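You operate a simulated robot arm through the tools that you are given. There is no shell and no other tool.

You are at the controls of a simulated robot arm. One attempt, no reset.

JOB
Boil the dark kettle and stand it on the round mat.
Fine: lid shut first; boil it on its base till it clicks off. Set down upright: dark kettle.

It is judged by the outcome, as a careful person would: the job done as asked, and still so three seconds after it is handed in. It fails if anything else is knocked over, pushed out of place, dropped, spilled or broken. A push-on lid holds only when it is set on centred and level and pressed home; a screw cap is set on level and turned clockwise until tight.

ROBOT AND FRAMES
A 6-joint arm with a fingered hand, fixed in place. Base frame: the origin is at the foot of the arm, x ahead of it, y to its left, z up. Readings come in mm, degrees, newtons and seconds.
It reaches about 1346 mm from its shoulder. Its first joint turns from -149.0 to 149.0 degrees. Payload 3.5 kg.
Tool frame: the origin (TCP) lies between the finger pads and is the grasp point; the fingertips stand 26 mm ahead of it; z points along the fingers, y is the line along which they close. The gripper opens to 132 mm. The gripper's body begins 73 mm behind the TCP. The gripper is a hand of 4 fingers: y runs from the thumb to the fingers, the wrist lies at [0, 0, -234] in the tool frame.
Orientation is that of the tool frame in the base frame, as a unit quaternion [x, y, z, w]. With the fingers straight down and closing along the base's y, the tool's x points along the base's -x, its y along +y and its z along -z.

CONTROLS
- The arm moves only by the tool play_rows. Its argument "commands" is a list of rows, each a list of 6 numbers: the shift along the base's x, y, z in units of 50 mm (1.0 is 50 mm), then the turn, a rotation vector about the base's x, y, z in units of 8 degrees (1.0 is 8 degrees). In form: [[tx, ty, tz, rx, ry, rz], ...]. A call has 1 to 20 rows; each row shifts and turns the commanded pose from where the row before left it. A call with a number of a shift or a turn outside -1 to 1 is refused whole. Rows are played at 5 a second. More than 50 mm and 8.6 degrees between two rows, and nothing of the call is played. A pose out of reach is approached as far as the arm can. The call stops where the force on the tool passes 40 N (or 10 N more than at its start, if that is more) or the arm is blocked; 0.2 s more then pass. In this call time passes only in rows, and 0.2 s behind the last. It gives the time, the measured TCP pose, the force on the tool (base axes), the opening and the grip force at its end, in the units of the frame above (readings bear some noise), with the torque about the TCP (base axes, N m) and any sound that the robot's microphone picked up.
- Cameras (640 x 400 px; columns grow to the right, rows downward): "scene" is fixed at [221.5, 650.7, 1374.7]; the picture's right is [-0.81, -0.59, 0.00], its down [-0.20, 0.28, -0.94] and it looks along [0.55, -0.76, -0.35] (base axes); focal length 331 px, centre (320, 200). "wrist" rides on the gripper at [68, 2, -97] in the tool frame; the picture's right is [-0.03, 1.00, 0.00], its down [-0.82, -0.02, -0.58] and it looks along [-0.58, -0.01, 0.82] (tool axes); focal length 270 px, centre (320, 200). There is no depth. A picture from a camera that has moved, and an enlarged one, comes with that camera's place and axes in the base frame and with its lens.
- capture(camera): a new picture of that camera. No time passes.
- move_column(by): slides the trunk up (or, below 0, down) by that many mm; the arm rides with it, the base frame stays. It gives what a move gives, with no picture.
- move_fingers(finger1, finger2, finger3, thumb_bend): sets how far each is bent, from 0 (flat) to 1 (curled in); at 0.3 the hand is open as for a grip, at 0.7 the pads meet at the TCP. One left out holds its place. A second passes; each finger stops where it meets its share of the squeeze, and holds until it gets a number again. It is the only way to open and close the hand. It gives what a move gives, with no picture; readings hold the bend of each and the force on the fingers (four entries, about 0 where the hand has none), thumb and palm.
- close_up(camera, box): a new picture of the part [left, top, right, bottom] of that camera's present view, enlarged. No time passes.
- job_done(): hands the job in; it is judged then, once.

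Places have to be worked out from the pictures, the camera data and where the tool is seen. Open the gripper and draw the arm clear of the work before you hand the job in, unless the task says otherwise.

The tools are called after "Call:" by a JSON object that holds its "method" and its "body". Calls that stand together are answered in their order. play_rows: Moves the arm, as the interface text tells. Its arguments: {"type":"object","properties":{"commands":{"type":"array","items":{"type":"array","items":{"type":"number"}}}},"required":["commands"]} The other tools are called the same way: move_column (by) slides the trunk up or down; move_fingers (finger1, finger2, finger3, thumb_bend) moves the fingers one by one; capture (camera) takes a picture; close_up (camera, box) takes an enlarged picture of a part of a camera's view; job_done () hands the job in.

At the start:

```text
clock: 0.0
tcp_pos: [698.1, -46.3, 1034.1]
orientation: [-0.001, 1.0, 0.0, 0.0]
contact_force: [0.5, 0.4, 0.2]
moment: [0.01, -0.03, 0.01]
opening: 131.8
grasp_force: 0.0
shape: jaw
bend: [0.3, 0.3, 0.3, 0.3]
finger forces: [0.1, 0.1, 0.1, 0.0, 0.0, 0.0]
trunk travel left (down, up): [-934.0, 36.0]
```

scene: 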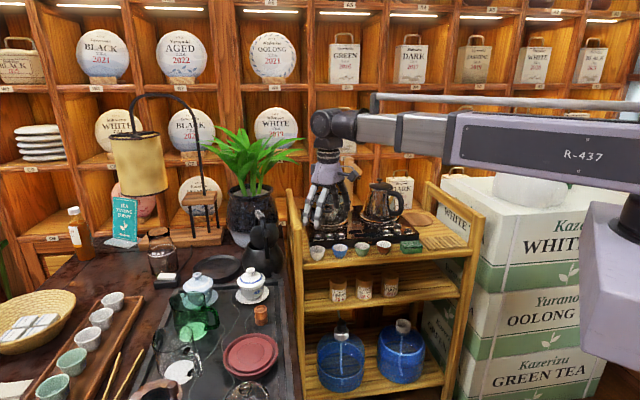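
wrist: 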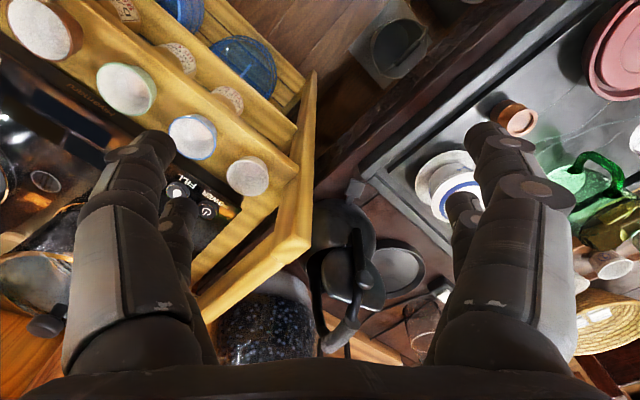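

I start by looking closely at the scene to find the dark kettle, its base, lid and the round mat.

Call:
{"method": "close_up", "body": {"camera": "scene", "box": [180, 180, 340, 300]}}

Call:
{"method": "close_up", "body": {"camera": "scene", "box": [290, 150, 480, 270]}}

Call:
{"method": "close_up", "body": {"camera": "scene", "box": [60, 200, 300, 400]}}

Call:
{"method": "close_up", "body": {"camera": "wrist", "box": [160, 160, 480, 380]}}

```text
3.33 times, centred on (260, 240) of scene
camera zoom: at [221.5, 650.7, 1374.7], right [-0.81, -0.59, 0.0], down [-0.2, 0.28, -0.94], along [0.55, -0.76, -0.35], focal length 1102 px, centre (520, 67)
```

zoom: 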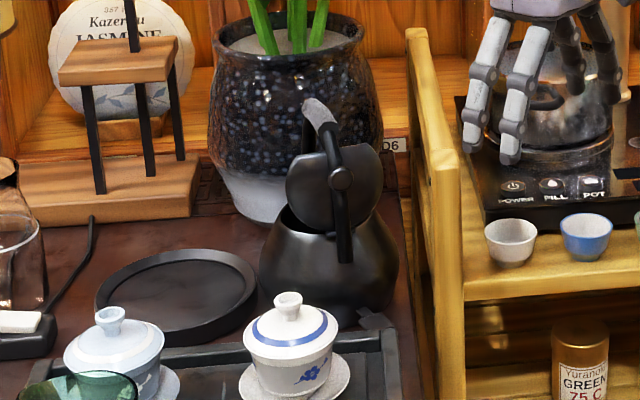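

```text
3.33 times, centred on (385, 210) of scene
camera zoom: at [221.5, 650.7, 1374.7], right [-0.81, -0.59, 0.0], down [-0.2, 0.28, -0.94], along [0.55, -0.76, -0.35], focal length 1102 px, centre (103, 167)
```

zoom: 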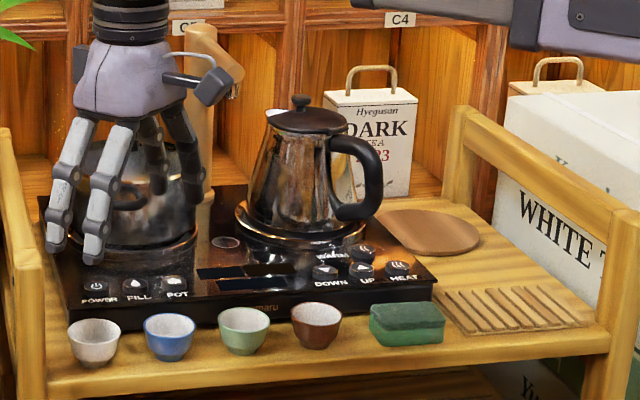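

```text
2.00 times, centred on (180, 300) of scene
camera zoom: at [221.5, 650.7, 1374.7], right [-0.81, -0.59, 0.0], down [-0.2, 0.28, -0.94], along [0.55, -0.76, -0.35], focal length 662 px, centre (600, 0)
```

zoom: 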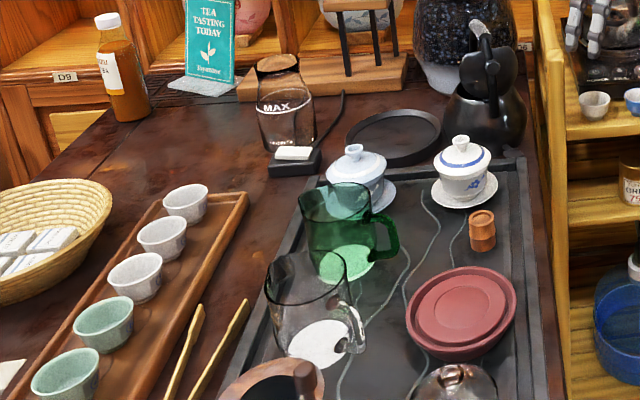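

```text
1.82 times, centred on (320, 270) of wrist
camera zoom: at [628.8, -43.4, 1132.3], right [0.03, 1.0, 0.0], down [0.82, -0.02, 0.58], along [0.58, -0.01, -0.82], focal length 491 px, centre (320, 73)
```

zoom: 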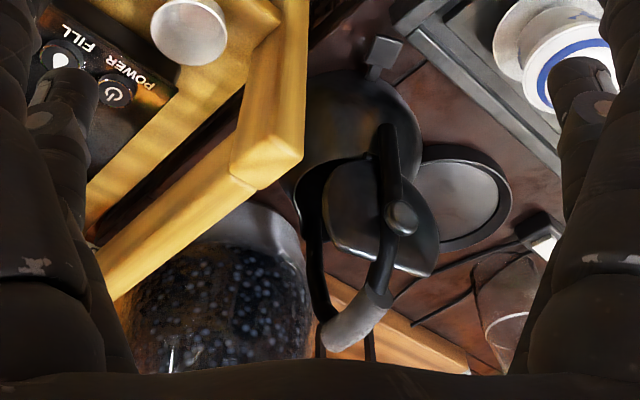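

The dark kettle seems to be the matte black one at about (937,-13,770), lid hinged open. I enlarge its surroundings, and the candidates for the mat.

Call:
{"method": "close_up", "body": {"camera": "wrist", "box": [290, 160, 450, 360]}}

Call:
{"method": "close_up", "body": {"camera": "scene", "box": [200, 215, 290, 285]}}

Call:
{"method": "close_up", "body": {"camera": "scene", "box": [390, 190, 480, 260]}}

Call:
{"method": "close_up", "body": {"camera": "scene", "box": [130, 215, 220, 295]}}

```text
2.00 times, centred on (370, 260) of wrist
camera zoom: at [628.8, -43.4, 1132.3], right [0.03, 1.0, 0.0], down [0.82, -0.02, 0.58], along [0.58, -0.01, -0.82], focal length 541 px, centre (220, 80)
```

zoom: 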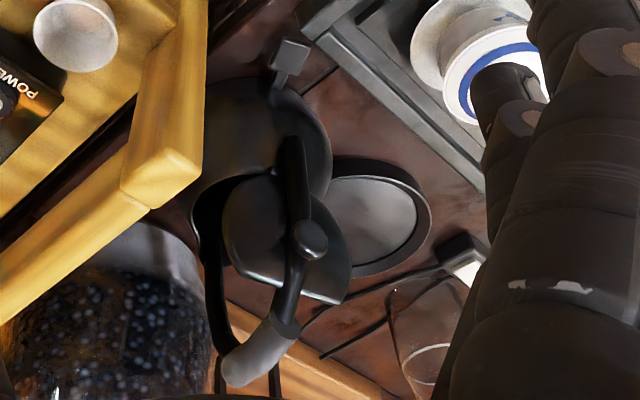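

```text
5.71 times, centred on (245, 250) of scene
camera zoom: at [221.5, 650.7, 1374.7], right [-0.81, -0.59, 0.0], down [-0.2, 0.28, -0.94], along [0.55, -0.76, -0.35], focal length 1890 px, centre (749, -86)
```

zoom: 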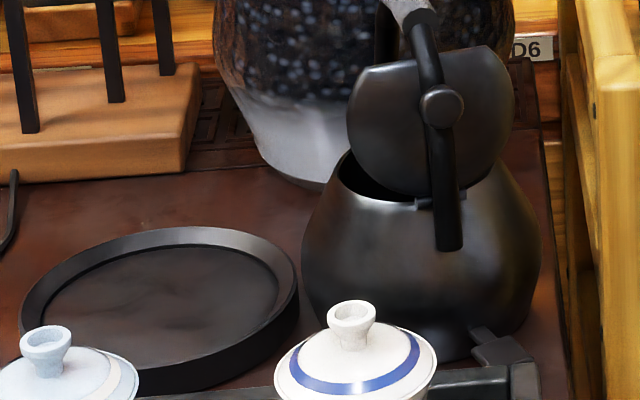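

```text
5.71 times, centred on (435, 225) of scene
camera zoom: at [221.5, 650.7, 1374.7], right [-0.81, -0.59, 0.0], down [-0.2, 0.28, -0.94], along [0.55, -0.76, -0.35], focal length 1890 px, centre (-337, 57)
```

zoom: 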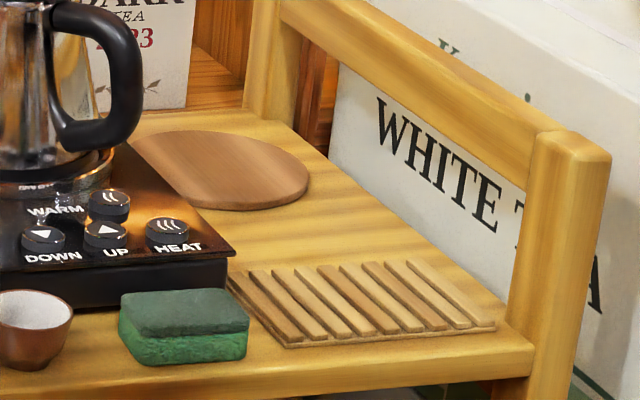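

```text
5.00 times, centred on (175, 255) of scene
camera zoom: at [221.5, 650.7, 1374.7], right [-0.81, -0.59, 0.0], down [-0.2, 0.28, -0.94], along [0.55, -0.76, -0.35], focal length 1654 px, centre (1045, -75)
```

zoom: 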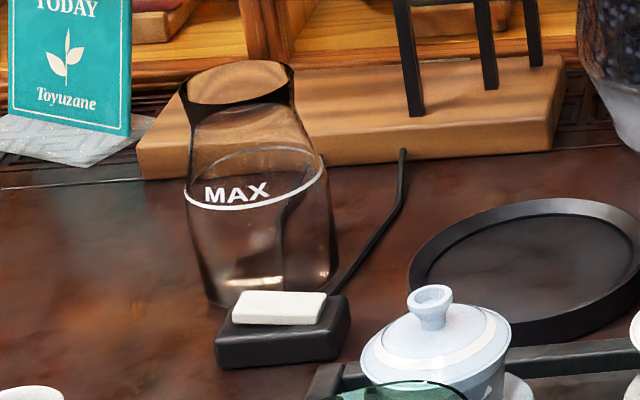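

The brown disc on the cart beside the slatted rectangle is the round mat (~(662,-708,775)). The black kettle's lid stands open, and a grey tab sticks out low on the -x side. I tilt the hand to look at the kettle from its -x side.

Call:
{"method": "play_rows", "body": {"commands": [[-0.2, 0.14, -0.1, 0, -1, 0], [-0.2, 0.14, -0.1, 0, -1, 0], [-0.2, 0.14, -0.1, 0, -1, 0], [-0.2, 0.14, -0.1, 0, -1, 0], [-0.2, 0.14, -0.1, 0, -1, 0]]}}

Call:
{"method": "capture", "body": {"camera": "wrist"}}

Call:
{"method": "capture", "body": {"camera": "scene"}}

```text
clock: 1.2
tcp_pos: [688.5, -12.4, 1089.6]
orientation: [0.0, 0.94, 0.0, 0.341]
contact_force: [-0.8, 0.4, 0.0]
moment: [0.0, 0.03, -0.02]
opening: 132.0
grasp_force: 0.0
shape: jaw
bend: [0.3, 0.3, 0.3, 0.3]
finger forces: [0.1, 0.1, 0.0, 0.1, 0.0, 0.0]
out of reach, approached as far as the arm can: row 1, 2, 3, 4, 5
trunk travel left (down, up): [-934.0, 36.0]
```

```text
taken
camera wrist: at [572.0, -9.4, 1120.2], right [0.02, 1.0, 0.02], down [0.26, -0.02, 0.97], along [0.97, -0.01, -0.26], focal length 270 px, centre (320, 200)
```

wrist: 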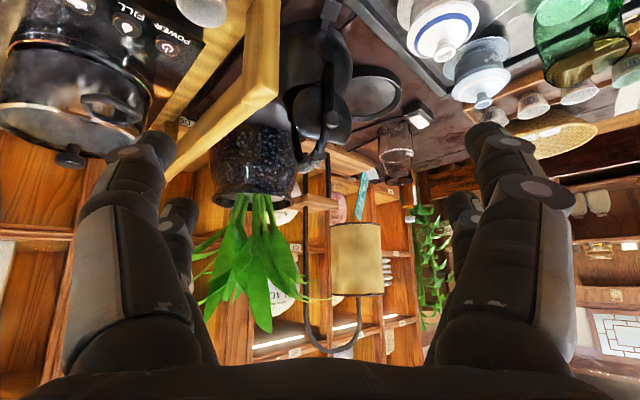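

```text
taken
```

scene: 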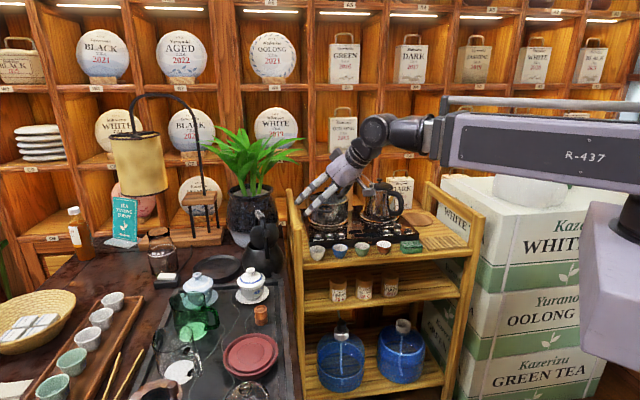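

The arm sits too high to tilt fully. I slide the trunk down 130 mm, which takes the hand to about z 960, still clear of everything, for a more level view of the kettle.

Call:
{"method": "move_column", "body": {"by": -130}}

Call:
{"method": "capture", "body": {"camera": "wrist"}}

Call:
{"method": "close_up", "body": {"camera": "wrist", "box": [240, 0, 440, 180]}}

```text
clock: 2.8
tcp_pos: [687.7, -11.2, 958.4]
orientation: [0.0, 0.94, 0.0, 0.34]
contact_force: [-0.3, 0.0, -0.7]
moment: [-0.02, 0.04, -0.01]
opening: 131.9
grasp_force: 0.1
shape: jaw
bend: [0.3, 0.3, 0.3, 0.3]
finger forces: [0.1, 0.0, 0.0, 0.0, 0.1, 0.0]
trunk travel left (down, up): [-804.0, 166.0]
```

```text
taken
camera wrist: at [571.6, -9.7, 990.2], right [0.02, 1.0, 0.02], down [0.26, -0.02, 0.97], along [0.97, -0.01, -0.26], focal length 270 px, centre (320, 200)
```

wrist: 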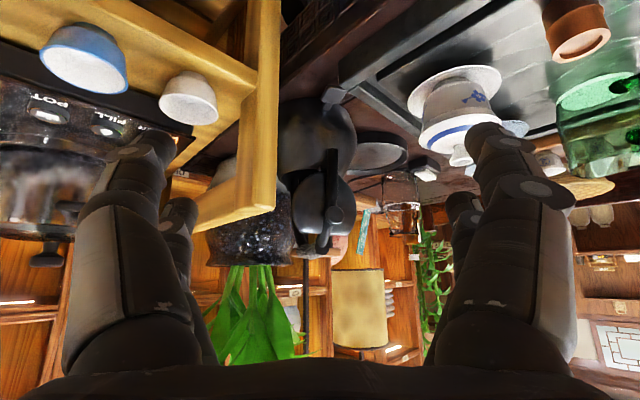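

```text
2.22 times, centred on (340, 90) of wrist
camera zoom: at [571.6, -9.7, 990.2], right [0.02, 1.0, 0.02], down [0.26, -0.02, 0.97], along [0.97, -0.01, -0.26], focal length 601 px, centre (276, 444)
```

zoom: 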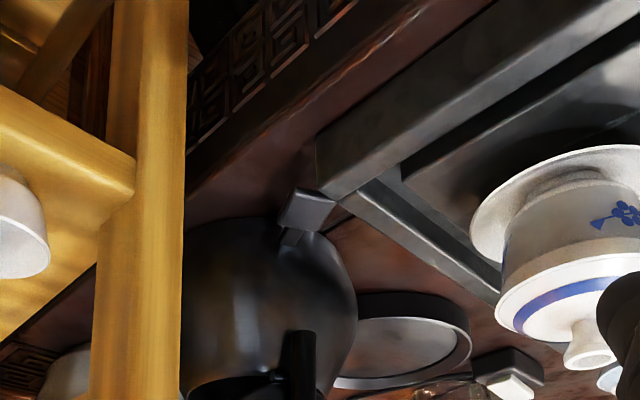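

I enlarge the kettle's bottom, its lever and the black disc next to it to tell whether the kettle already sits on its base.

Call:
{"method": "close_up", "body": {"camera": "wrist", "box": [270, 80, 370, 150]}}

Call:
{"method": "close_up", "body": {"camera": "wrist", "box": [270, 120, 430, 270]}}

Call:
{"method": "close_up", "body": {"camera": "scene", "box": [235, 225, 295, 285]}}

```text
5.71 times, centred on (320, 115) of wrist
camera zoom: at [571.6, -9.7, 990.2], right [0.02, 1.0, 0.02], down [0.26, -0.02, 0.97], along [0.97, -0.01, -0.26], focal length 1544 px, centre (320, 686)
```

zoom: 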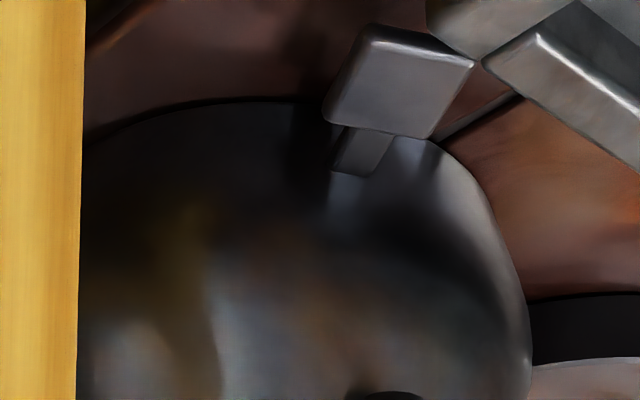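

```text
2.67 times, centred on (350, 195) of wrist
camera zoom: at [571.6, -9.7, 990.2], right [0.02, 1.0, 0.02], down [0.26, -0.02, 0.97], along [0.97, -0.01, -0.26], focal length 721 px, centre (240, 213)
```

zoom: 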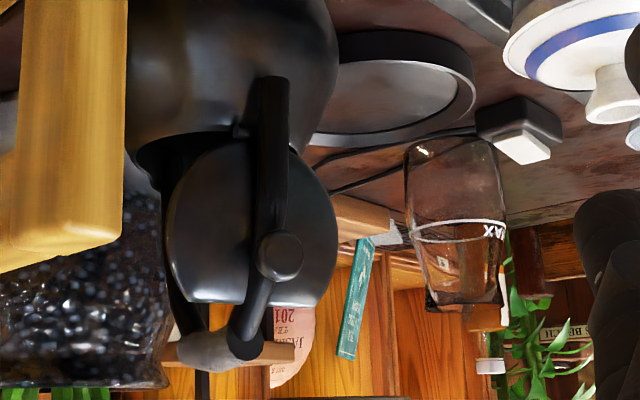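

```text
6.67 times, centred on (265, 255) of scene
camera zoom: at [221.5, 650.7, 1374.7], right [-0.81, -0.59, 0.0], down [-0.2, 0.28, -0.94], along [0.55, -0.76, -0.35], focal length 2205 px, centre (687, -167)
```

zoom: 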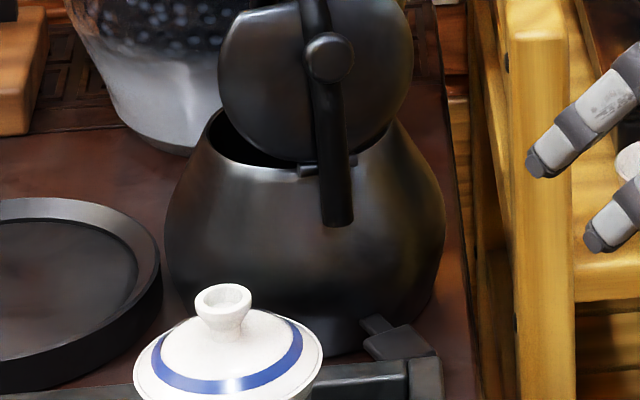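

From the two views the kettle body is centred near (937,-14), ~140 mm wide, table about z 770; the lever paddle is at (856,6,782). I go up a little and over to the +y side, hand straight down, to inspect the black disc and the kettle's foot.

Call:
{"method": "play_rows", "body": {"commands": [[0, 0.6, 0.3, 0, 1, 0], [0.2, 0.6, 0.2, 0, 1, 0], [0.4, 0.6, 0.1, 0, 1, 0], [0.5, 0.6, 0, 0, 1, 0], [0.5, 0.6, 0, 0, 1, 0]]}}

Call:
{"method": "capture", "body": {"camera": "wrist"}}

Call:
{"method": "capture", "body": {"camera": "scene"}}

```text
clock: 4.0
tcp_pos: [770.0, 139.3, 904.5]
orientation: [0.0, 1.0, 0.0, -0.004]
contact_force: [-0.2, -0.3, 0.4]
moment: [0.0, -0.04, -0.02]
opening: 132.0
grasp_force: 0.1
shape: jaw
bend: [0.3, 0.3, 0.3, 0.3]
finger forces: [0.1, 0.1, 0.0, 0.0, 0.0, 0.0]
out of reach, approached as far as the arm can: row 1, 2, 3, 4
trunk travel left (down, up): [-804.0, 166.0]
```

```text
taken
camera wrist: at [700.4, 141.3, 1002.5], right [0.03, 1.0, 0.0], down [0.82, -0.02, 0.57], along [0.57, -0.02, -0.82], focal length 270 px, centre (320, 200)
```

wrist: 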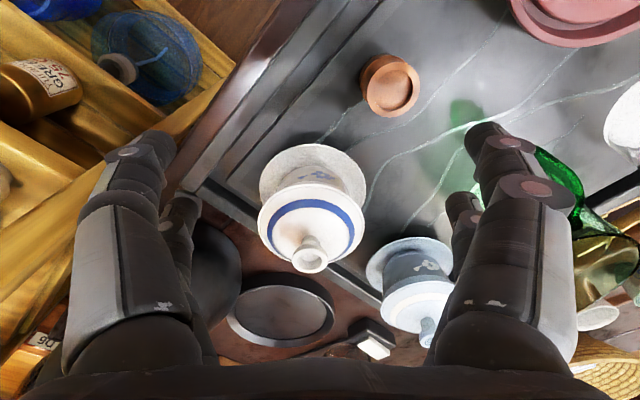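

```text
taken
```

scene: 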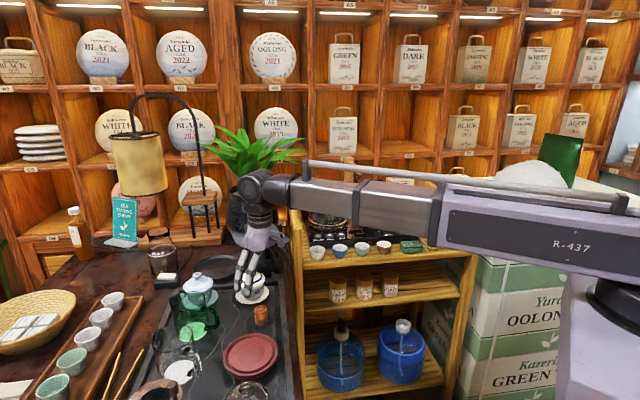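

The command chain carried me lower than planned (z 904, near the gaiwan). I rise straight up at once and then look from farther along x.

Call:
{"method": "play_rows", "body": {"commands": [[0, 0, 1, 0, 0, 0], [0, 0, 1, 0, 0, 0], [0.5, 0, 0, 0, 0, 0], [1, 0, 0, 0, 0, 0], [1, 0, 0, 0, 0, 0]]}}

Call:
{"method": "capture", "body": {"camera": "wrist"}}

Call:
{"method": "close_up", "body": {"camera": "wrist", "box": [160, 150, 440, 350]}}

```text
clock: 5.2
tcp_pos: [893.7, 137.8, 904.7]
orientation: [0.0, 1.0, 0.0, -0.002]
contact_force: [-0.5, 0.4, -0.1]
moment: [-0.01, -0.01, 0.02]
opening: 132.1
grasp_force: 0.1
shape: jaw
bend: [0.3, 0.3, 0.3, 0.3]
finger forces: [0.1, 0.0, 0.1, 0.1, 0.0, 0.0]
out of reach, approached as far as the arm can: row 1, 2
trunk travel left (down, up): [-804.0, 166.0]
```

```text
taken
camera wrist: at [824.8, 140.8, 1002.3], right [0.03, 1.0, 0.0], down [0.82, -0.02, 0.57], along [0.57, -0.01, -0.82], focal length 270 px, centre (320, 200)
```

wrist: 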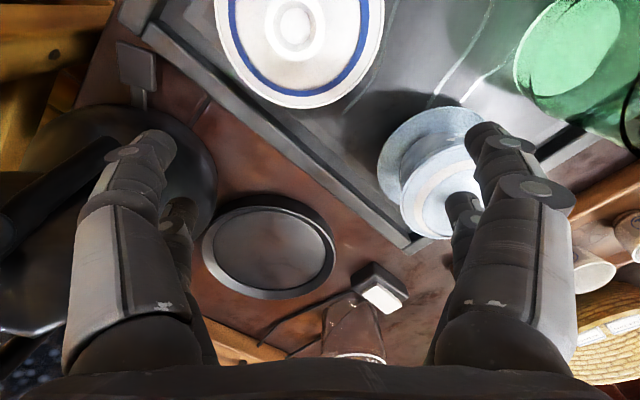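

```text
2.00 times, centred on (300, 250) of wrist
camera zoom: at [824.8, 140.8, 1002.3], right [0.03, 1.0, 0.0], down [0.82, -0.02, 0.57], along [0.57, -0.01, -0.82], focal length 541 px, centre (360, 100)
```

zoom: 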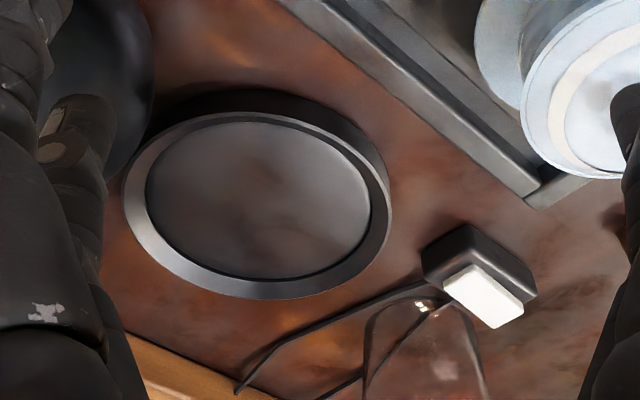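

The black disc is a plain tray with no contact in it and no cord. I raise the trunk again for clearance, then turn the hand to look along -y at the kettle's foot.

Call:
{"method": "move_column", "body": {"by": 100}}

Call:
{"method": "play_rows", "body": {"commands": [[0.3, 0.3, 0, 0, 0, -0.9375], [0.3, 0.3, 0, 0, 0, -0.9375], [0.3, 0.3, 0, 0, 0, -0.9375], [0.3, 0.3, 0, 0, 0, -0.9375], [0.3, 0.3, 0, 0, 0, -0.9375], [0.3, 0.3, 0, 0, 0, -0.9375], [0, 0.3, 0, 0, 0, -0.9375], [0, 0.3, 0, 0, 0, -0.9375], [0, 0, 0, 0, 0, -0.9375], [0, 0, 0, 0, 0, -0.9375], [0, 0, 0, 0, 0, -0.9375], [0, 0, 0, 0, 0, -0.9375]]}}

Call:
{"method": "capture", "body": {"camera": "wrist"}}

Call:
{"method": "capture", "body": {"camera": "scene"}}

```text
clock: 6.5
tcp_pos: [893.1, 137.6, 1005.4]
orientation: [0.0, 1.0, 0.0, -0.002]
contact_force: [0.0, 0.1, 0.3]
moment: [-0.02, -0.04, -0.02]
opening: 132.0
grasp_force: 0.0
shape: jaw
bend: [0.3, 0.3, 0.3, 0.3]
finger forces: [0.1, 0.0, 0.0, 0.0, 0.0, 0.1]
trunk travel left (down, up): [-904.0, 66.0]
```

```text
clock: 9.1
tcp_pos: [983.2, 258.5, 1005.5]
orientation: [0.708, 0.707, 0.001, -0.002]
contact_force: [0.4, 0.0, 0.2]
moment: [0.0, -0.04, 0.01]
opening: 132.0
grasp_force: 0.0
shape: jaw
bend: [0.3, 0.3, 0.3, 0.3]
finger forces: [0.0, 0.0, 0.0, 0.0, 0.0, 0.0]
trunk travel left (down, up): [-904.0, 66.0]
```

```text
taken
camera wrist: at [984.0, 327.2, 1102.5], right [1.0, -0.03, 0.0], down [-0.02, -0.82, 0.57], along [-0.02, -0.57, -0.82], focal length 270 px, centre (320, 200)
```

wrist: 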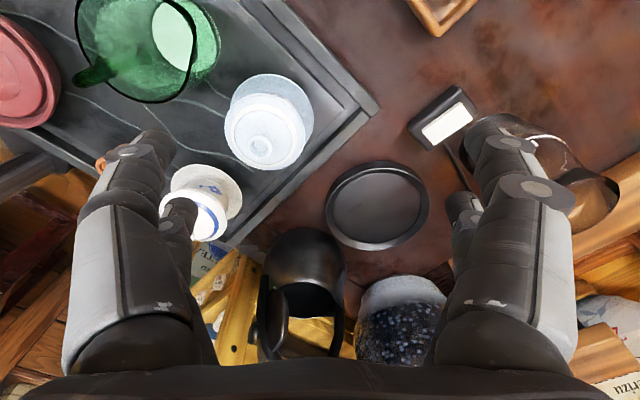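

```text
taken
```

scene: 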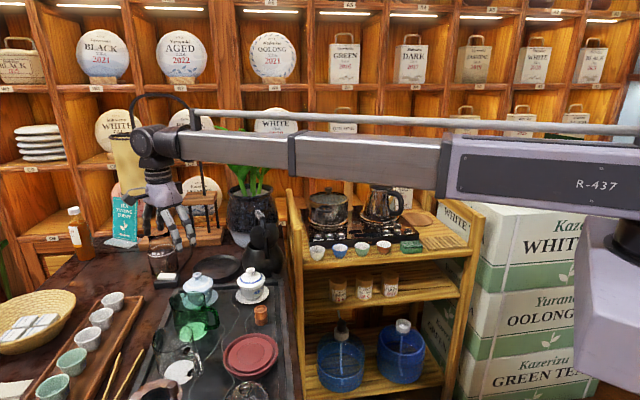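

I tilt the view toward the kettle from this side, keeping above the tableware, to see its foot.

Call:
{"method": "play_rows", "body": {"commands": [[0.1, 0, 0, -1, 0, 0], [0.1, 0, 0, -1, 0, 0], [0.1, 0, 0, -1, 0, 0], [0.1, 0, 0, -1, 0, 0], [0.1, 0, 0, -1, 0, 0]]}}

Call:
{"method": "capture", "body": {"camera": "wrist"}}

Call:
{"method": "close_up", "body": {"camera": "wrist", "box": [200, 40, 440, 200]}}

```text
clock: 10.3
tcp_pos: [1007.0, 258.5, 1060.2]
orientation: [0.666, 0.664, -0.241, 0.241]
contact_force: [0.5, -0.5, 0.1]
moment: [0.01, 0.01, 0.02]
opening: 131.6
grasp_force: 0.0
shape: jaw
bend: [0.3, 0.3, 0.3, 0.3]
finger forces: [0.0, 0.1, 0.1, 0.0, 0.0, 0.0]
out of reach, approached as far as the arm can: row 2, 3, 4, 5
trunk travel left (down, up): [-904.0, 66.0]
```

```text
taken
camera wrist: at [1008.4, 373.8, 1090.1], right [1.0, -0.02, 0.02], down [-0.02, -0.26, 0.97], along [-0.02, -0.97, -0.26], focal length 270 px, centre (320, 200)
```

wrist: 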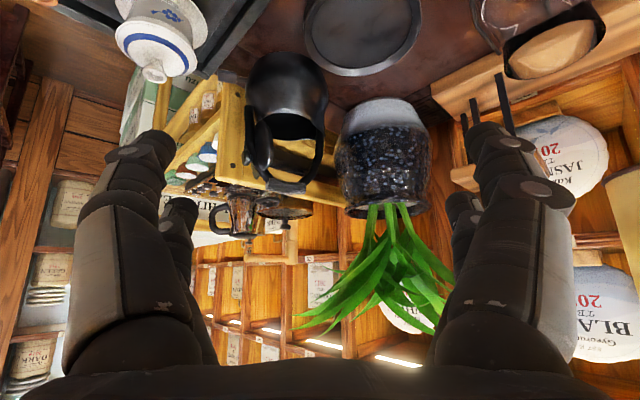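

```text
2.50 times, centred on (320, 120) of wrist
camera zoom: at [1008.4, 373.8, 1090.1], right [1.0, -0.02, 0.02], down [-0.02, -0.26, 0.97], along [-0.02, -0.97, -0.26], focal length 676 px, centre (320, 400)
```

zoom: 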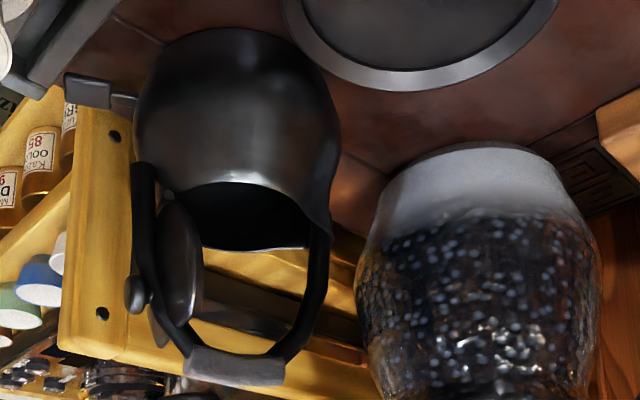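

Now a good side view (upside down): bail handle with a grip on top, lid swung open to the -x side, lever on the -x side. I enlarge the foot and the lid/handle region.

Call:
{"method": "close_up", "body": {"camera": "wrist", "box": [220, 45, 340, 120]}}

Call:
{"method": "close_up", "body": {"camera": "wrist", "box": [230, 105, 340, 205]}}

Call:
{"method": "close_up", "body": {"camera": "scene", "box": [230, 200, 300, 280]}}

```text
5.33 times, centred on (280, 82) of wrist
camera zoom: at [1008.4, 373.8, 1090.1], right [1.0, -0.02, 0.02], down [-0.02, -0.26, 0.97], along [-0.02, -0.97, -0.26], focal length 1442 px, centre (533, 827)
```

zoom: 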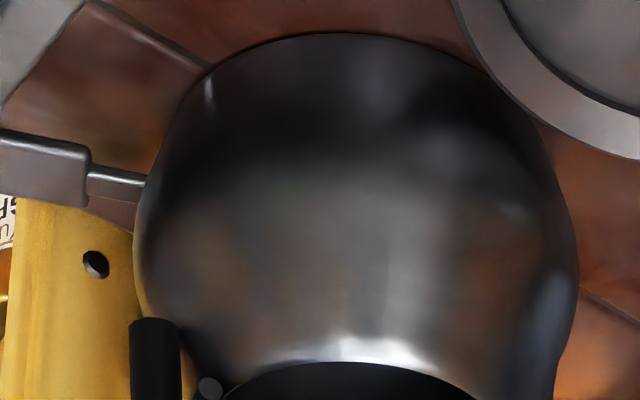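

```text
4.00 times, centred on (285, 155) of wrist
camera zoom: at [1008.4, 373.8, 1090.1], right [1.0, -0.02, 0.02], down [-0.02, -0.26, 0.97], along [-0.02, -0.97, -0.26], focal length 1081 px, centre (460, 380)
```

zoom: 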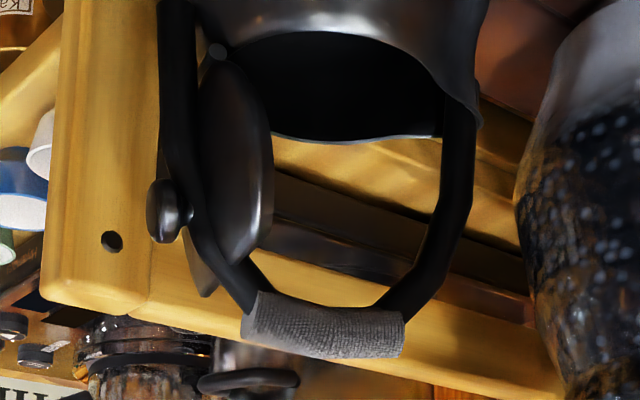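

```text
5.00 times, centred on (265, 240) of scene
camera zoom: at [221.5, 650.7, 1374.7], right [-0.81, -0.59, 0.0], down [-0.2, 0.28, -0.94], along [0.55, -0.76, -0.35], focal length 1654 px, centre (595, 0)
```

zoom: 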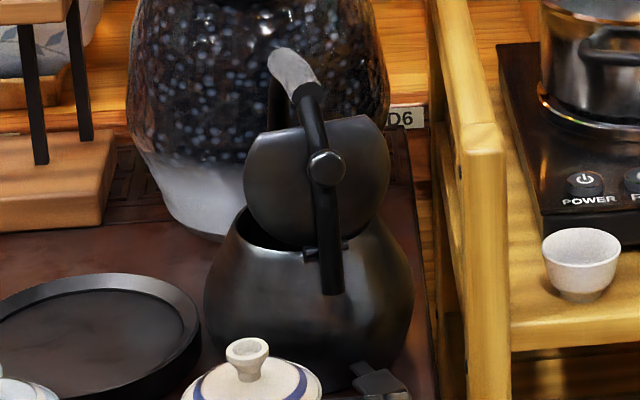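

Triangulating: lid hinge ≈ (907,-3,855), lid tip ≈ (915,-12,938), grip ≈ (950,-25,962), bail plane along (0.82,-0.57). I level the hand again and turn it so its closing line is square to the bail, standing off on the +y side; then I'll check which finger is which.

Call:
{"method": "play_rows", "body": {"commands": [[0, 0, 0, 1, 0, 0], [0, 0, 0, 1, 0, 0], [0, 0, 0, 1, 0, 0], [0, 0, 0, 1, 0, 0], [0, 0, 0, 1, 0, 0], [-0.21, -0.3, 0, 0, 0, 0.98], [-0.21, -0.3, 0, 0, 0, 0.98], [-0.21, -0.3, 0, 0, 0, 0.98], [-0.21, -0.3, 0, 0, 0, 0.98], [-0.21, -0.3, 0, 0, 0, 0.98], [-0.21, -0.3, 0, 0, 0, 0.98], [-0.21, -0.3, 0, 0, 0, 0.98]]}}

Call:
{"method": "capture", "body": {"camera": "wrist"}}

Call:
{"method": "close_up", "body": {"camera": "scene", "box": [150, 150, 330, 300]}}

```text
clock: 12.9
tcp_pos: [933.4, 153.0, 1005.4]
orientation: [0.3, 0.954, 0.001, -0.002]
contact_force: [-1.5, 0.3, -1.5]
moment: [0.03, -0.05, 0.03]
opening: 132.0
grasp_force: 0.0
shape: jaw
bend: [0.3, 0.3, 0.3, 0.3]
finger forces: [0.0, 0.0, 0.1, 0.0, 0.0, 0.0]
out of reach, approached as far as the arm can: row 1, 2, 3, 4, 11
trunk travel left (down, up): [-904.0, 66.0]
```

```text
taken
camera wrist: at [877.9, 193.7, 1102.6], right [0.59, 0.81, 0.0], down [0.66, -0.49, 0.57], along [0.46, -0.34, -0.82], focal length 270 px, centre (320, 200)
```

wrist: 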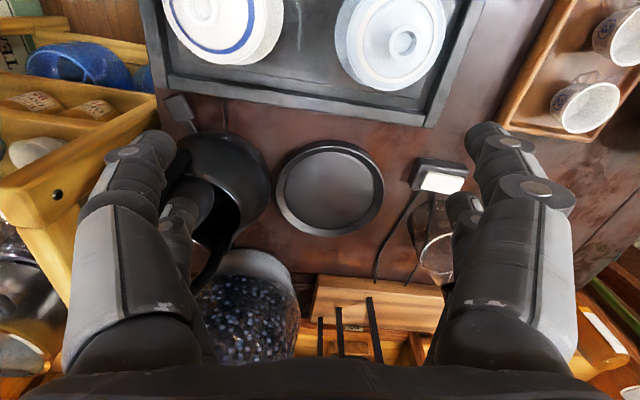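

```text
2.67 times, centred on (240, 225) of scene
camera zoom: at [221.5, 650.7, 1374.7], right [-0.81, -0.59, 0.0], down [-0.2, 0.28, -0.94], along [0.55, -0.76, -0.35], focal length 882 px, centre (533, 133)
```

zoom: 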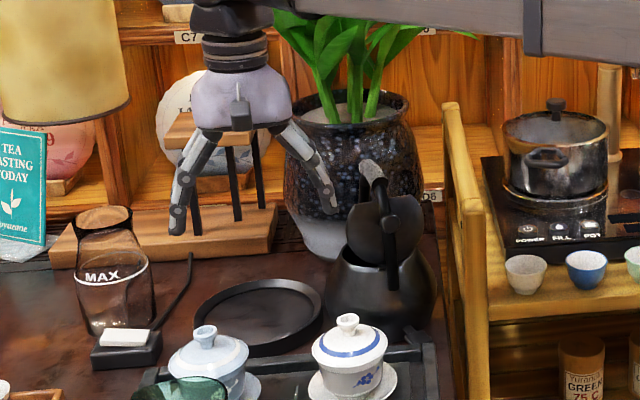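

Orientation is right now (closing line along (0.58,0.82)). I curl fingers 1 and 3 to see which fingers they are.

Call:
{"method": "move_fingers", "body": {"finger1": 0.9}}

Call:
{"method": "capture", "body": {"camera": "wrist"}}

Call:
{"method": "move_fingers", "body": {"finger1": 0.3, "finger3": 0.9}}

Call:
{"method": "capture", "body": {"camera": "wrist"}}

```text
clock: 13.9
tcp_pos: [934.4, 152.0, 1005.4]
orientation: [0.302, 0.953, 0.001, -0.001]
contact_force: [-0.2, -0.8, 1.4]
moment: [-0.01, 0.02, -0.01]
opening: 48.7
grasp_force: 0.1
shape: fingers
bend: [0.9, 0.3, 0.3, 0.3]
finger forces: [0.0, 0.1, 0.0, 0.0, 0.0, 0.1]
trunk travel left (down, up): [-904.0, 66.0]
```

```text
taken
camera wrist: at [878.4, 193.9, 1102.5], right [0.6, 0.8, 0.0], down [0.66, -0.49, 0.57], along [0.46, -0.34, -0.82], focal length 270 px, centre (320, 200)
```

wrist: 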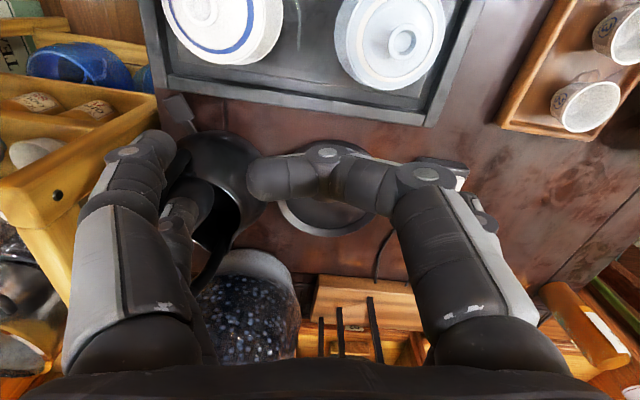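

```text
clock: 14.9
tcp_pos: [934.9, 153.3, 1006.0]
orientation: [0.301, 0.954, 0.002, -0.002]
contact_force: [-0.4, 0.6, -0.7]
moment: [0.03, 0.0, -0.01]
opening: 132.9
grasp_force: 0.1
shape: fingers
bend: [0.3, 0.3, 0.9, 0.3]
finger forces: [0.0, 0.1, 0.1, 0.0, 0.0, 0.0]
trunk travel left (down, up): [-904.0, 66.0]
```

```text
taken
camera wrist: at [878.5, 193.9, 1102.5], right [0.6, 0.8, 0.0], down [0.66, -0.49, 0.57], along [0.46, -0.34, -0.82], focal length 270 px, centre (320, 200)
```

wrist: 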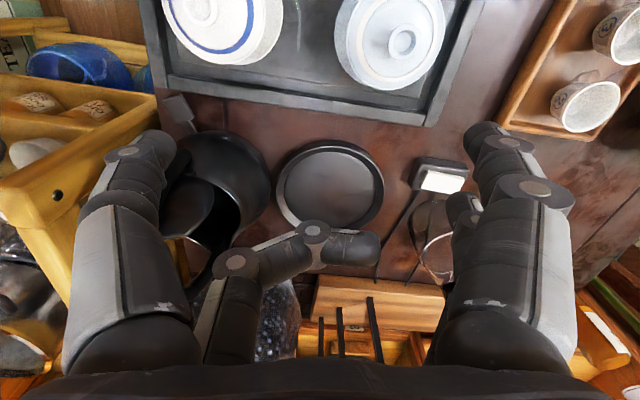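

Fingers map: thumb (near) and finger3 (far) stand on the kettle side, finger1/finger2 opposite. With finger3 curled, the thumb alone will push the lid; I bring it down beside the bail handle, ~45 mm behind the lid at tip height ~905.

Call:
{"method": "play_rows", "body": {"commands": [[0.14, -0.55, 0, 0, 0, 0], [0.14, -0.55, -0.3, 0, 0, 0], [0, 0, -0.6, 0, 0, 0], [0, 0, -0.6, 0, 0, 0]]}}

Call:
{"method": "capture", "body": {"camera": "wrist"}}

Call:
{"method": "close_up", "body": {"camera": "scene", "box": [190, 170, 310, 290]}}

```text
clock: 15.9
tcp_pos: [948.8, 96.2, 1005.4]
orientation: [0.301, 0.954, 0.001, -0.002]
contact_force: [0.4, -0.2, -0.7]
moment: [0.0, -0.01, 0.01]
opening: 132.6
grasp_force: 0.0
shape: fingers
bend: [0.3, 0.3, 0.9, 0.3]
finger forces: [0.1, 0.0, 0.0, 0.0, 0.1, 0.0]
out of reach, approached as far as the arm can: row 2, 3, 4
trunk travel left (down, up): [-904.0, 66.0]
```

```text
taken
camera wrist: at [893.3, 137.5, 1102.5], right [0.6, 0.8, 0.0], down [0.66, -0.49, 0.57], along [0.46, -0.34, -0.82], focal length 270 px, centre (320, 200)
```

wrist: 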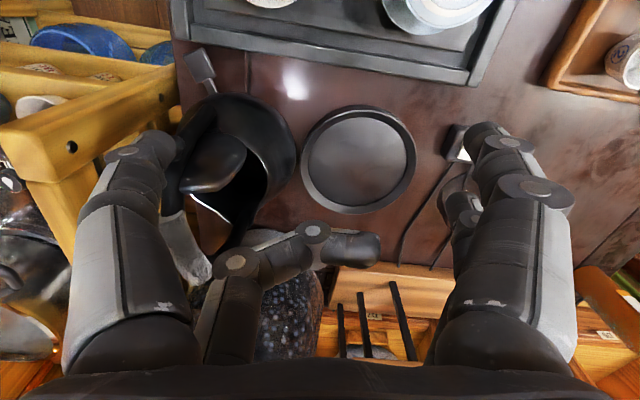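

```text
3.33 times, centred on (250, 230) of scene
camera zoom: at [221.5, 650.7, 1374.7], right [-0.81, -0.59, 0.0], down [-0.2, 0.28, -0.94], along [0.55, -0.76, -0.35], focal length 1102 px, centre (553, 100)
```

zoom: 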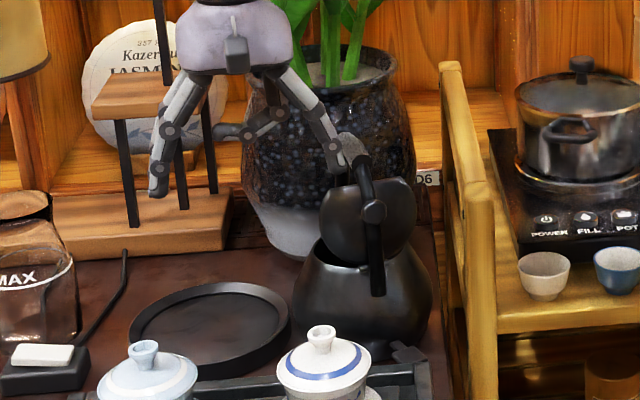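

The hand's height in this straight-down pose is set only by the trunk, it seems. I lower the trunk in steps, first 40 mm.

Call:
{"method": "move_column", "body": {"by": -40}}

Call:
{"method": "capture", "body": {"camera": "wrist"}}

Call:
{"method": "close_up", "body": {"camera": "scene", "box": [210, 180, 300, 280]}}

```text
clock: 16.7
tcp_pos: [948.0, 97.2, 964.0]
orientation: [0.302, 0.953, 0.001, -0.002]
contact_force: [-0.1, 0.6, -0.4]
moment: [-0.03, -0.02, 0.0]
opening: 132.7
grasp_force: 0.0
shape: fingers
bend: [0.3, 0.3, 0.9, 0.3]
finger forces: [0.1, 0.1, 0.0, 0.1, 0.0, 0.0]
trunk travel left (down, up): [-864.0, 106.0]
```

```text
taken
camera wrist: at [893.2, 137.6, 1062.6], right [0.6, 0.8, 0.0], down [0.66, -0.49, 0.57], along [0.46, -0.34, -0.82], focal length 270 px, centre (320, 200)
```

wrist: 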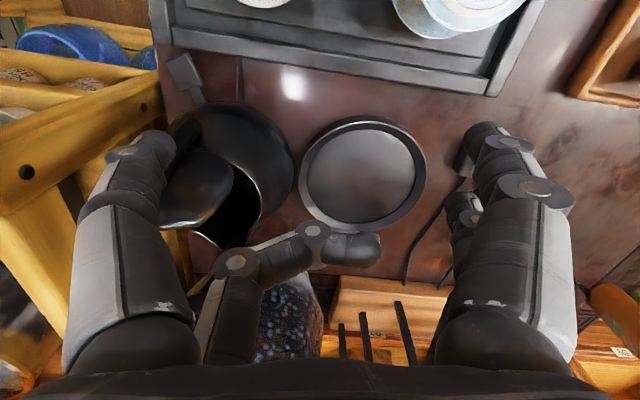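

```text
4.00 times, centred on (255, 230) of scene
camera zoom: at [221.5, 650.7, 1374.7], right [-0.81, -0.59, 0.0], down [-0.2, 0.28, -0.94], along [0.55, -0.76, -0.35], focal length 1323 px, centre (580, 80)
```

zoom: 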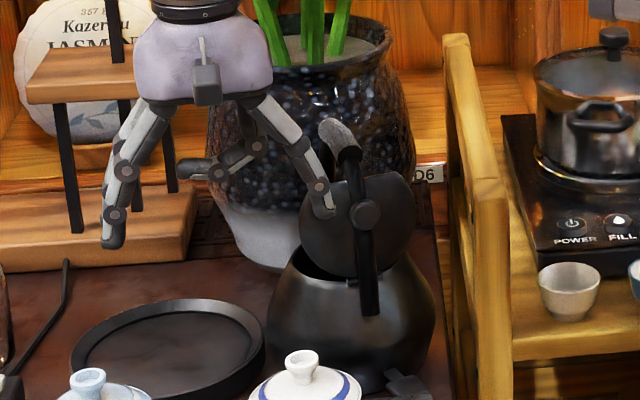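

The thumb is to the +y side of the handle arm and in front of the lid. I lower another 32 mm so the thumb tip is at about z 906.

Call:
{"method": "move_column", "body": {"by": -32}}

Call:
{"method": "capture", "body": {"camera": "wrist"}}

Call:
{"method": "close_up", "body": {"camera": "scene", "box": [210, 180, 300, 280]}}

```text
clock: 17.5
tcp_pos: [949.3, 96.4, 933.3]
orientation: [0.302, 0.953, 0.001, -0.002]
contact_force: [-0.2, -0.3, 0.4]
moment: [0.02, 0.01, 0.02]
opening: 132.7
grasp_force: 0.2
shape: fingers
bend: [0.3, 0.3, 0.9, 0.3]
finger forces: [0.0, 0.1, 0.0, 0.0, 0.0, 0.0]
trunk travel left (down, up): [-832.0, 138.0]
```

```text
taken
camera wrist: at [893.2, 137.6, 1030.6], right [0.6, 0.8, 0.0], down [0.66, -0.49, 0.57], along [0.46, -0.34, -0.82], focal length 270 px, centre (320, 200)
```

wrist: 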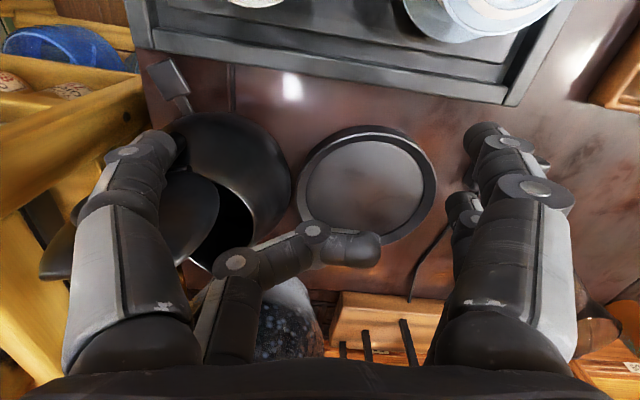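

```text
4.00 times, centred on (255, 230) of scene
camera zoom: at [221.5, 650.7, 1374.7], right [-0.81, -0.59, 0.0], down [-0.2, 0.28, -0.94], along [0.55, -0.76, -0.35], focal length 1323 px, centre (580, 80)
```

zoom: 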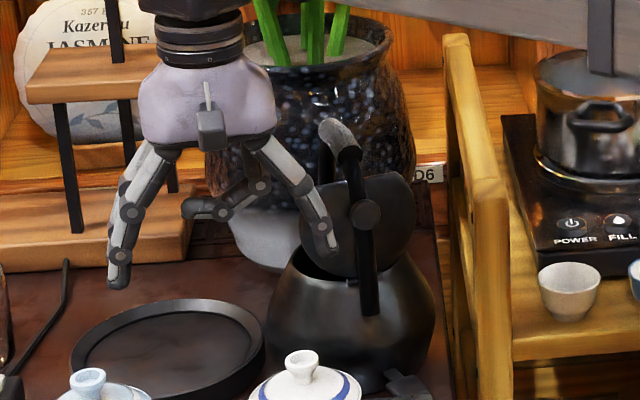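

The thumb overlaps the lid's left part in the scene view. I push along (0.82,-0.57) by 40 mm in gentle 5 mm rows.

Call:
{"method": "play_rows", "body": {"commands": [[0.082, -0.057, 0, 0, 0, 0], [0.082, -0.057, 0, 0, 0, 0], [0.082, -0.057, 0, 0, 0, 0], [0.082, -0.057, 0, 0, 0, 0], [0.082, -0.057, 0, 0, 0, 0], [0.082, -0.057, 0, 0, 0, 0], [0.082, -0.057, 0, 0, 0, 0], [0.082, -0.057, 0, 0, 0, 0]]}}

Call:
{"method": "capture", "body": {"camera": "wrist"}}

Call:
{"method": "close_up", "body": {"camera": "scene", "box": [210, 180, 300, 280]}}

```text
clock: 19.3
tcp_pos: [982.4, 72.8, 932.9]
orientation: [0.301, 0.954, 0.001, -0.002]
contact_force: [0.3, -0.4, -0.4]
moment: [-0.04, -0.02, 0.02]
opening: 132.3
grasp_force: 0.0
shape: fingers
bend: [0.3, 0.3, 0.9, 0.3]
finger forces: [0.0, 0.1, 0.0, 0.0, 0.0, 0.0]
trunk travel left (down, up): [-832.0, 138.0]
```

```text
taken
camera wrist: at [926.9, 114.3, 1030.5], right [0.6, 0.8, 0.0], down [0.66, -0.49, 0.57], along [0.46, -0.34, -0.82], focal length 270 px, centre (320, 200)
```

wrist: 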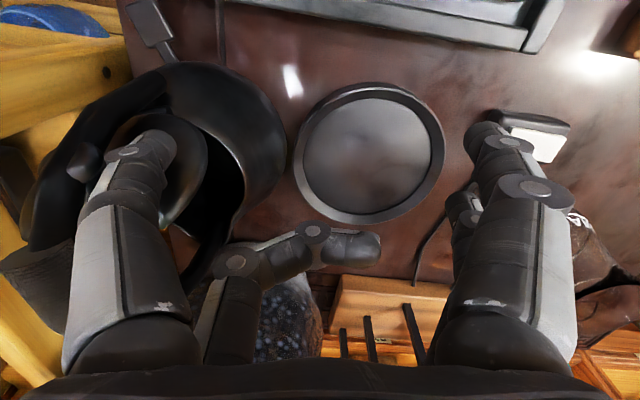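

```text
4.00 times, centred on (255, 230) of scene
camera zoom: at [221.5, 650.7, 1374.7], right [-0.81, -0.59, 0.0], down [-0.2, 0.28, -0.94], along [0.55, -0.76, -0.35], focal length 1323 px, centre (580, 80)
```

zoom: 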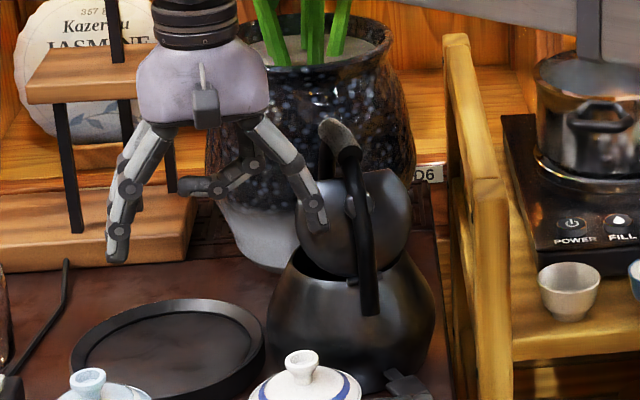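

The lid has begun to swing inward (its knob passed the arm), with no measurable force. I continue pushing another 40 mm.

Call:
{"method": "play_rows", "body": {"commands": [[0.082, -0.057, 0, 0, 0, 0], [0.082, -0.057, 0, 0, 0, 0], [0.082, -0.057, 0, 0, 0, 0], [0.082, -0.057, 0, 0, 0, 0], [0.082, -0.057, 0, 0, 0, 0], [0.082, -0.057, 0, 0, 0, 0]]}}

Call:
{"method": "capture", "body": {"camera": "wrist"}}

Call:
{"method": "close_up", "body": {"camera": "scene", "box": [210, 180, 300, 280]}}

```text
clock: 20.7
tcp_pos: [1006.7, 54.7, 933.3]
orientation: [0.301, 0.954, 0.001, -0.001]
contact_force: [0.4, -0.4, -0.2]
moment: [-0.01, -0.03, -0.03]
opening: 132.3
grasp_force: 0.1
shape: fingers
bend: [0.3, 0.3, 0.9, 0.3]
finger forces: [0.0, 0.0, 0.1, 0.0, 0.0, 0.0]
trunk travel left (down, up): [-832.0, 138.0]
```

```text
taken
camera wrist: at [951.0, 96.7, 1030.5], right [0.6, 0.8, 0.0], down [0.66, -0.49, 0.57], along [0.46, -0.34, -0.82], focal length 270 px, centre (320, 200)
```

wrist: 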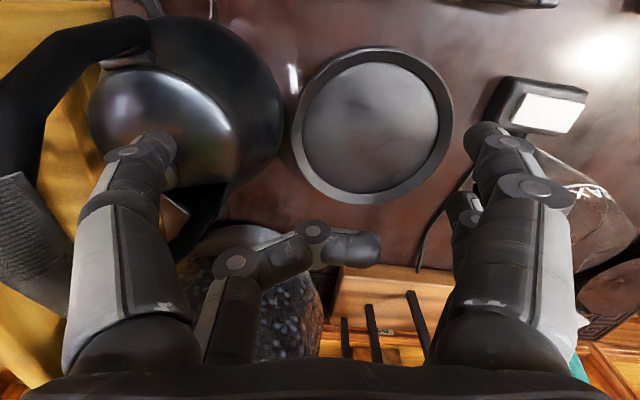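

```text
4.00 times, centred on (255, 230) of scene
camera zoom: at [221.5, 650.7, 1374.7], right [-0.81, -0.59, 0.0], down [-0.2, 0.28, -0.94], along [0.55, -0.76, -0.35], focal length 1323 px, centre (580, 80)
```

zoom: 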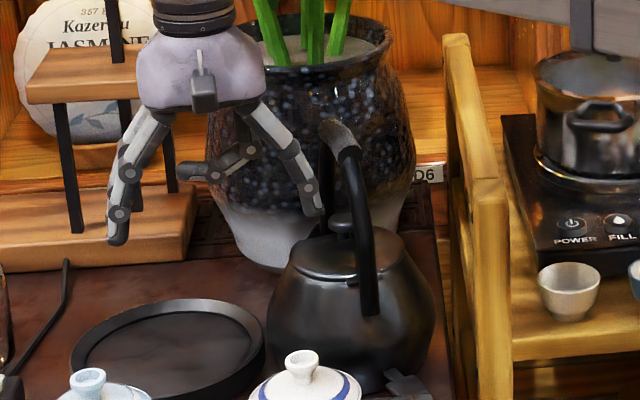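

The lid has swung down and looks shut. I enlarge both views to check that it sits flush.

Call:
{"method": "close_up", "body": {"camera": "scene", "box": [240, 220, 290, 260]}}

Call:
{"method": "close_up", "body": {"camera": "wrist", "box": [60, 0, 320, 260]}}

```text
10.00 times, centred on (265, 240) of scene
camera zoom: at [221.5, 650.7, 1374.7], right [-0.81, -0.59, 0.0], down [-0.2, 0.28, -0.94], along [0.55, -0.76, -0.35], focal length 3308 px, centre (870, -200)
```

zoom: 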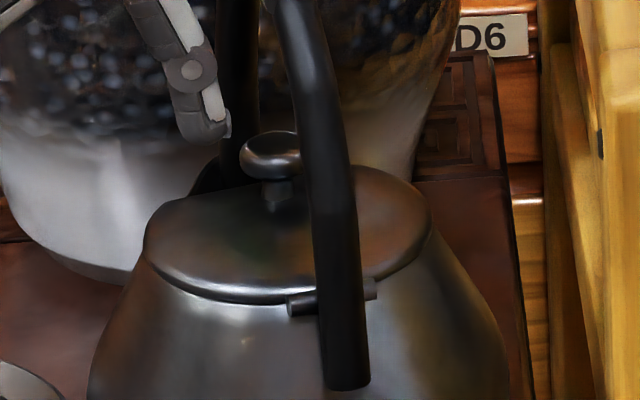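

```text
1.54 times, centred on (190, 130) of wrist
camera zoom: at [951.0, 96.7, 1030.5], right [0.6, 0.8, 0.0], down [0.66, -0.49, 0.57], along [0.46, -0.34, -0.82], focal length 416 px, centre (520, 308)
```

zoom: 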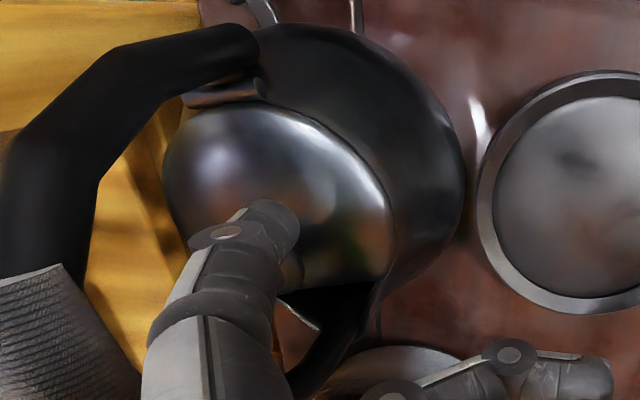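

The lid sits on the neck with its hinge lined up; I'd like to be sure it is home, so I press lightly on it with the thumb tip. First lower the trunk 32 mm, then in small steps watching the force.

Call:
{"method": "move_column", "body": {"by": -32}}

Call:
{"method": "close_up", "body": {"camera": "scene", "box": [230, 200, 300, 260]}}

Call:
{"method": "capture", "body": {"camera": "wrist"}}

```text
clock: 21.5
tcp_pos: [1006.2, 55.9, 901.4]
orientation: [0.301, 0.954, 0.0, -0.002]
contact_force: [-0.5, 0.1, 0.1]
moment: [-0.02, 0.02, -0.03]
opening: 132.5
grasp_force: 0.1
shape: fingers
bend: [0.3, 0.3, 0.9, 0.3]
finger forces: [0.0, 0.0, 0.0, 0.0, 0.0, 0.1]
trunk travel left (down, up): [-800.0, 170.0]
```

```text
6.67 times, centred on (265, 230) of scene
camera zoom: at [221.5, 650.7, 1374.7], right [-0.81, -0.59, 0.0], down [-0.2, 0.28, -0.94], along [0.55, -0.76, -0.35], focal length 2205 px, centre (687, 0)
```

zoom: 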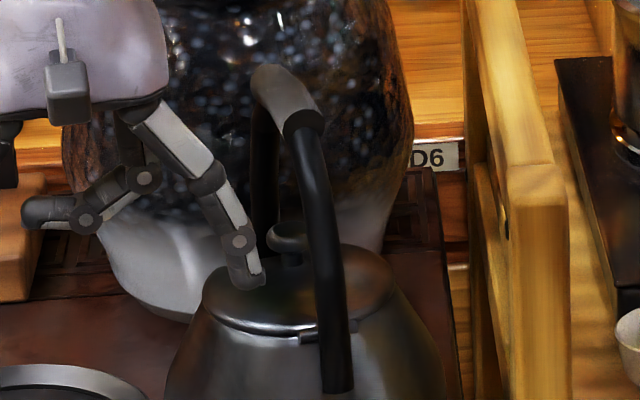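

```text
taken
camera wrist: at [950.7, 96.8, 998.6], right [0.6, 0.8, 0.0], down [0.66, -0.49, 0.57], along [0.46, -0.34, -0.82], focal length 270 px, centre (320, 200)
```

wrist: 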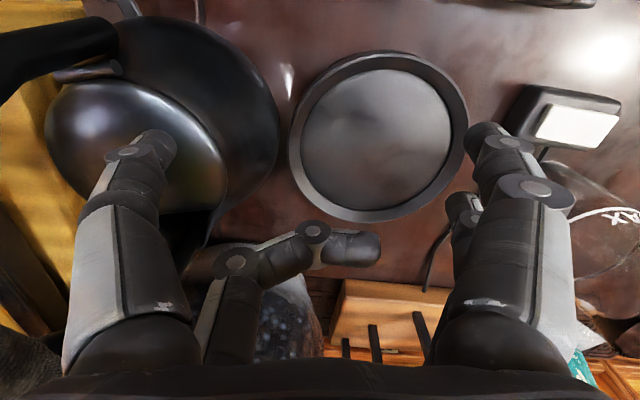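

The thumb tip is just above the lid with no contact yet. I go down in 5 mm steps.

Call:
{"method": "move_column", "body": {"by": -5}}

Call:
{"method": "move_column", "body": {"by": -4}}

```text
clock: 22.0
tcp_pos: [1006.5, 54.9, 896.3]
orientation: [0.301, 0.954, 0.001, -0.002]
contact_force: [0.4, 0.5, 0.8]
moment: [0.02, -0.04, 0.0]
opening: 132.6
grasp_force: 0.1
shape: fingers
bend: [0.3, 0.3, 0.9, 0.3]
finger forces: [0.0, 0.0, 0.0, 0.0, 0.0, 0.1]
trunk travel left (down, up): [-795.0, 175.0]
```

```text
clock: 22.6
tcp_pos: [1006.3, 55.2, 891.4]
orientation: [0.302, 0.953, 0.0, -0.002]
contact_force: [0.3, 0.7, 0.1]
moment: [0.03, 0.01, 0.01]
opening: 132.4
grasp_force: 0.1
shape: fingers
bend: [0.3, 0.3, 0.9, 0.3]
finger forces: [0.1, 0.0, 0.0, 0.0, 0.1, 0.1]
trunk travel left (down, up): [-791.0, 179.0]
```

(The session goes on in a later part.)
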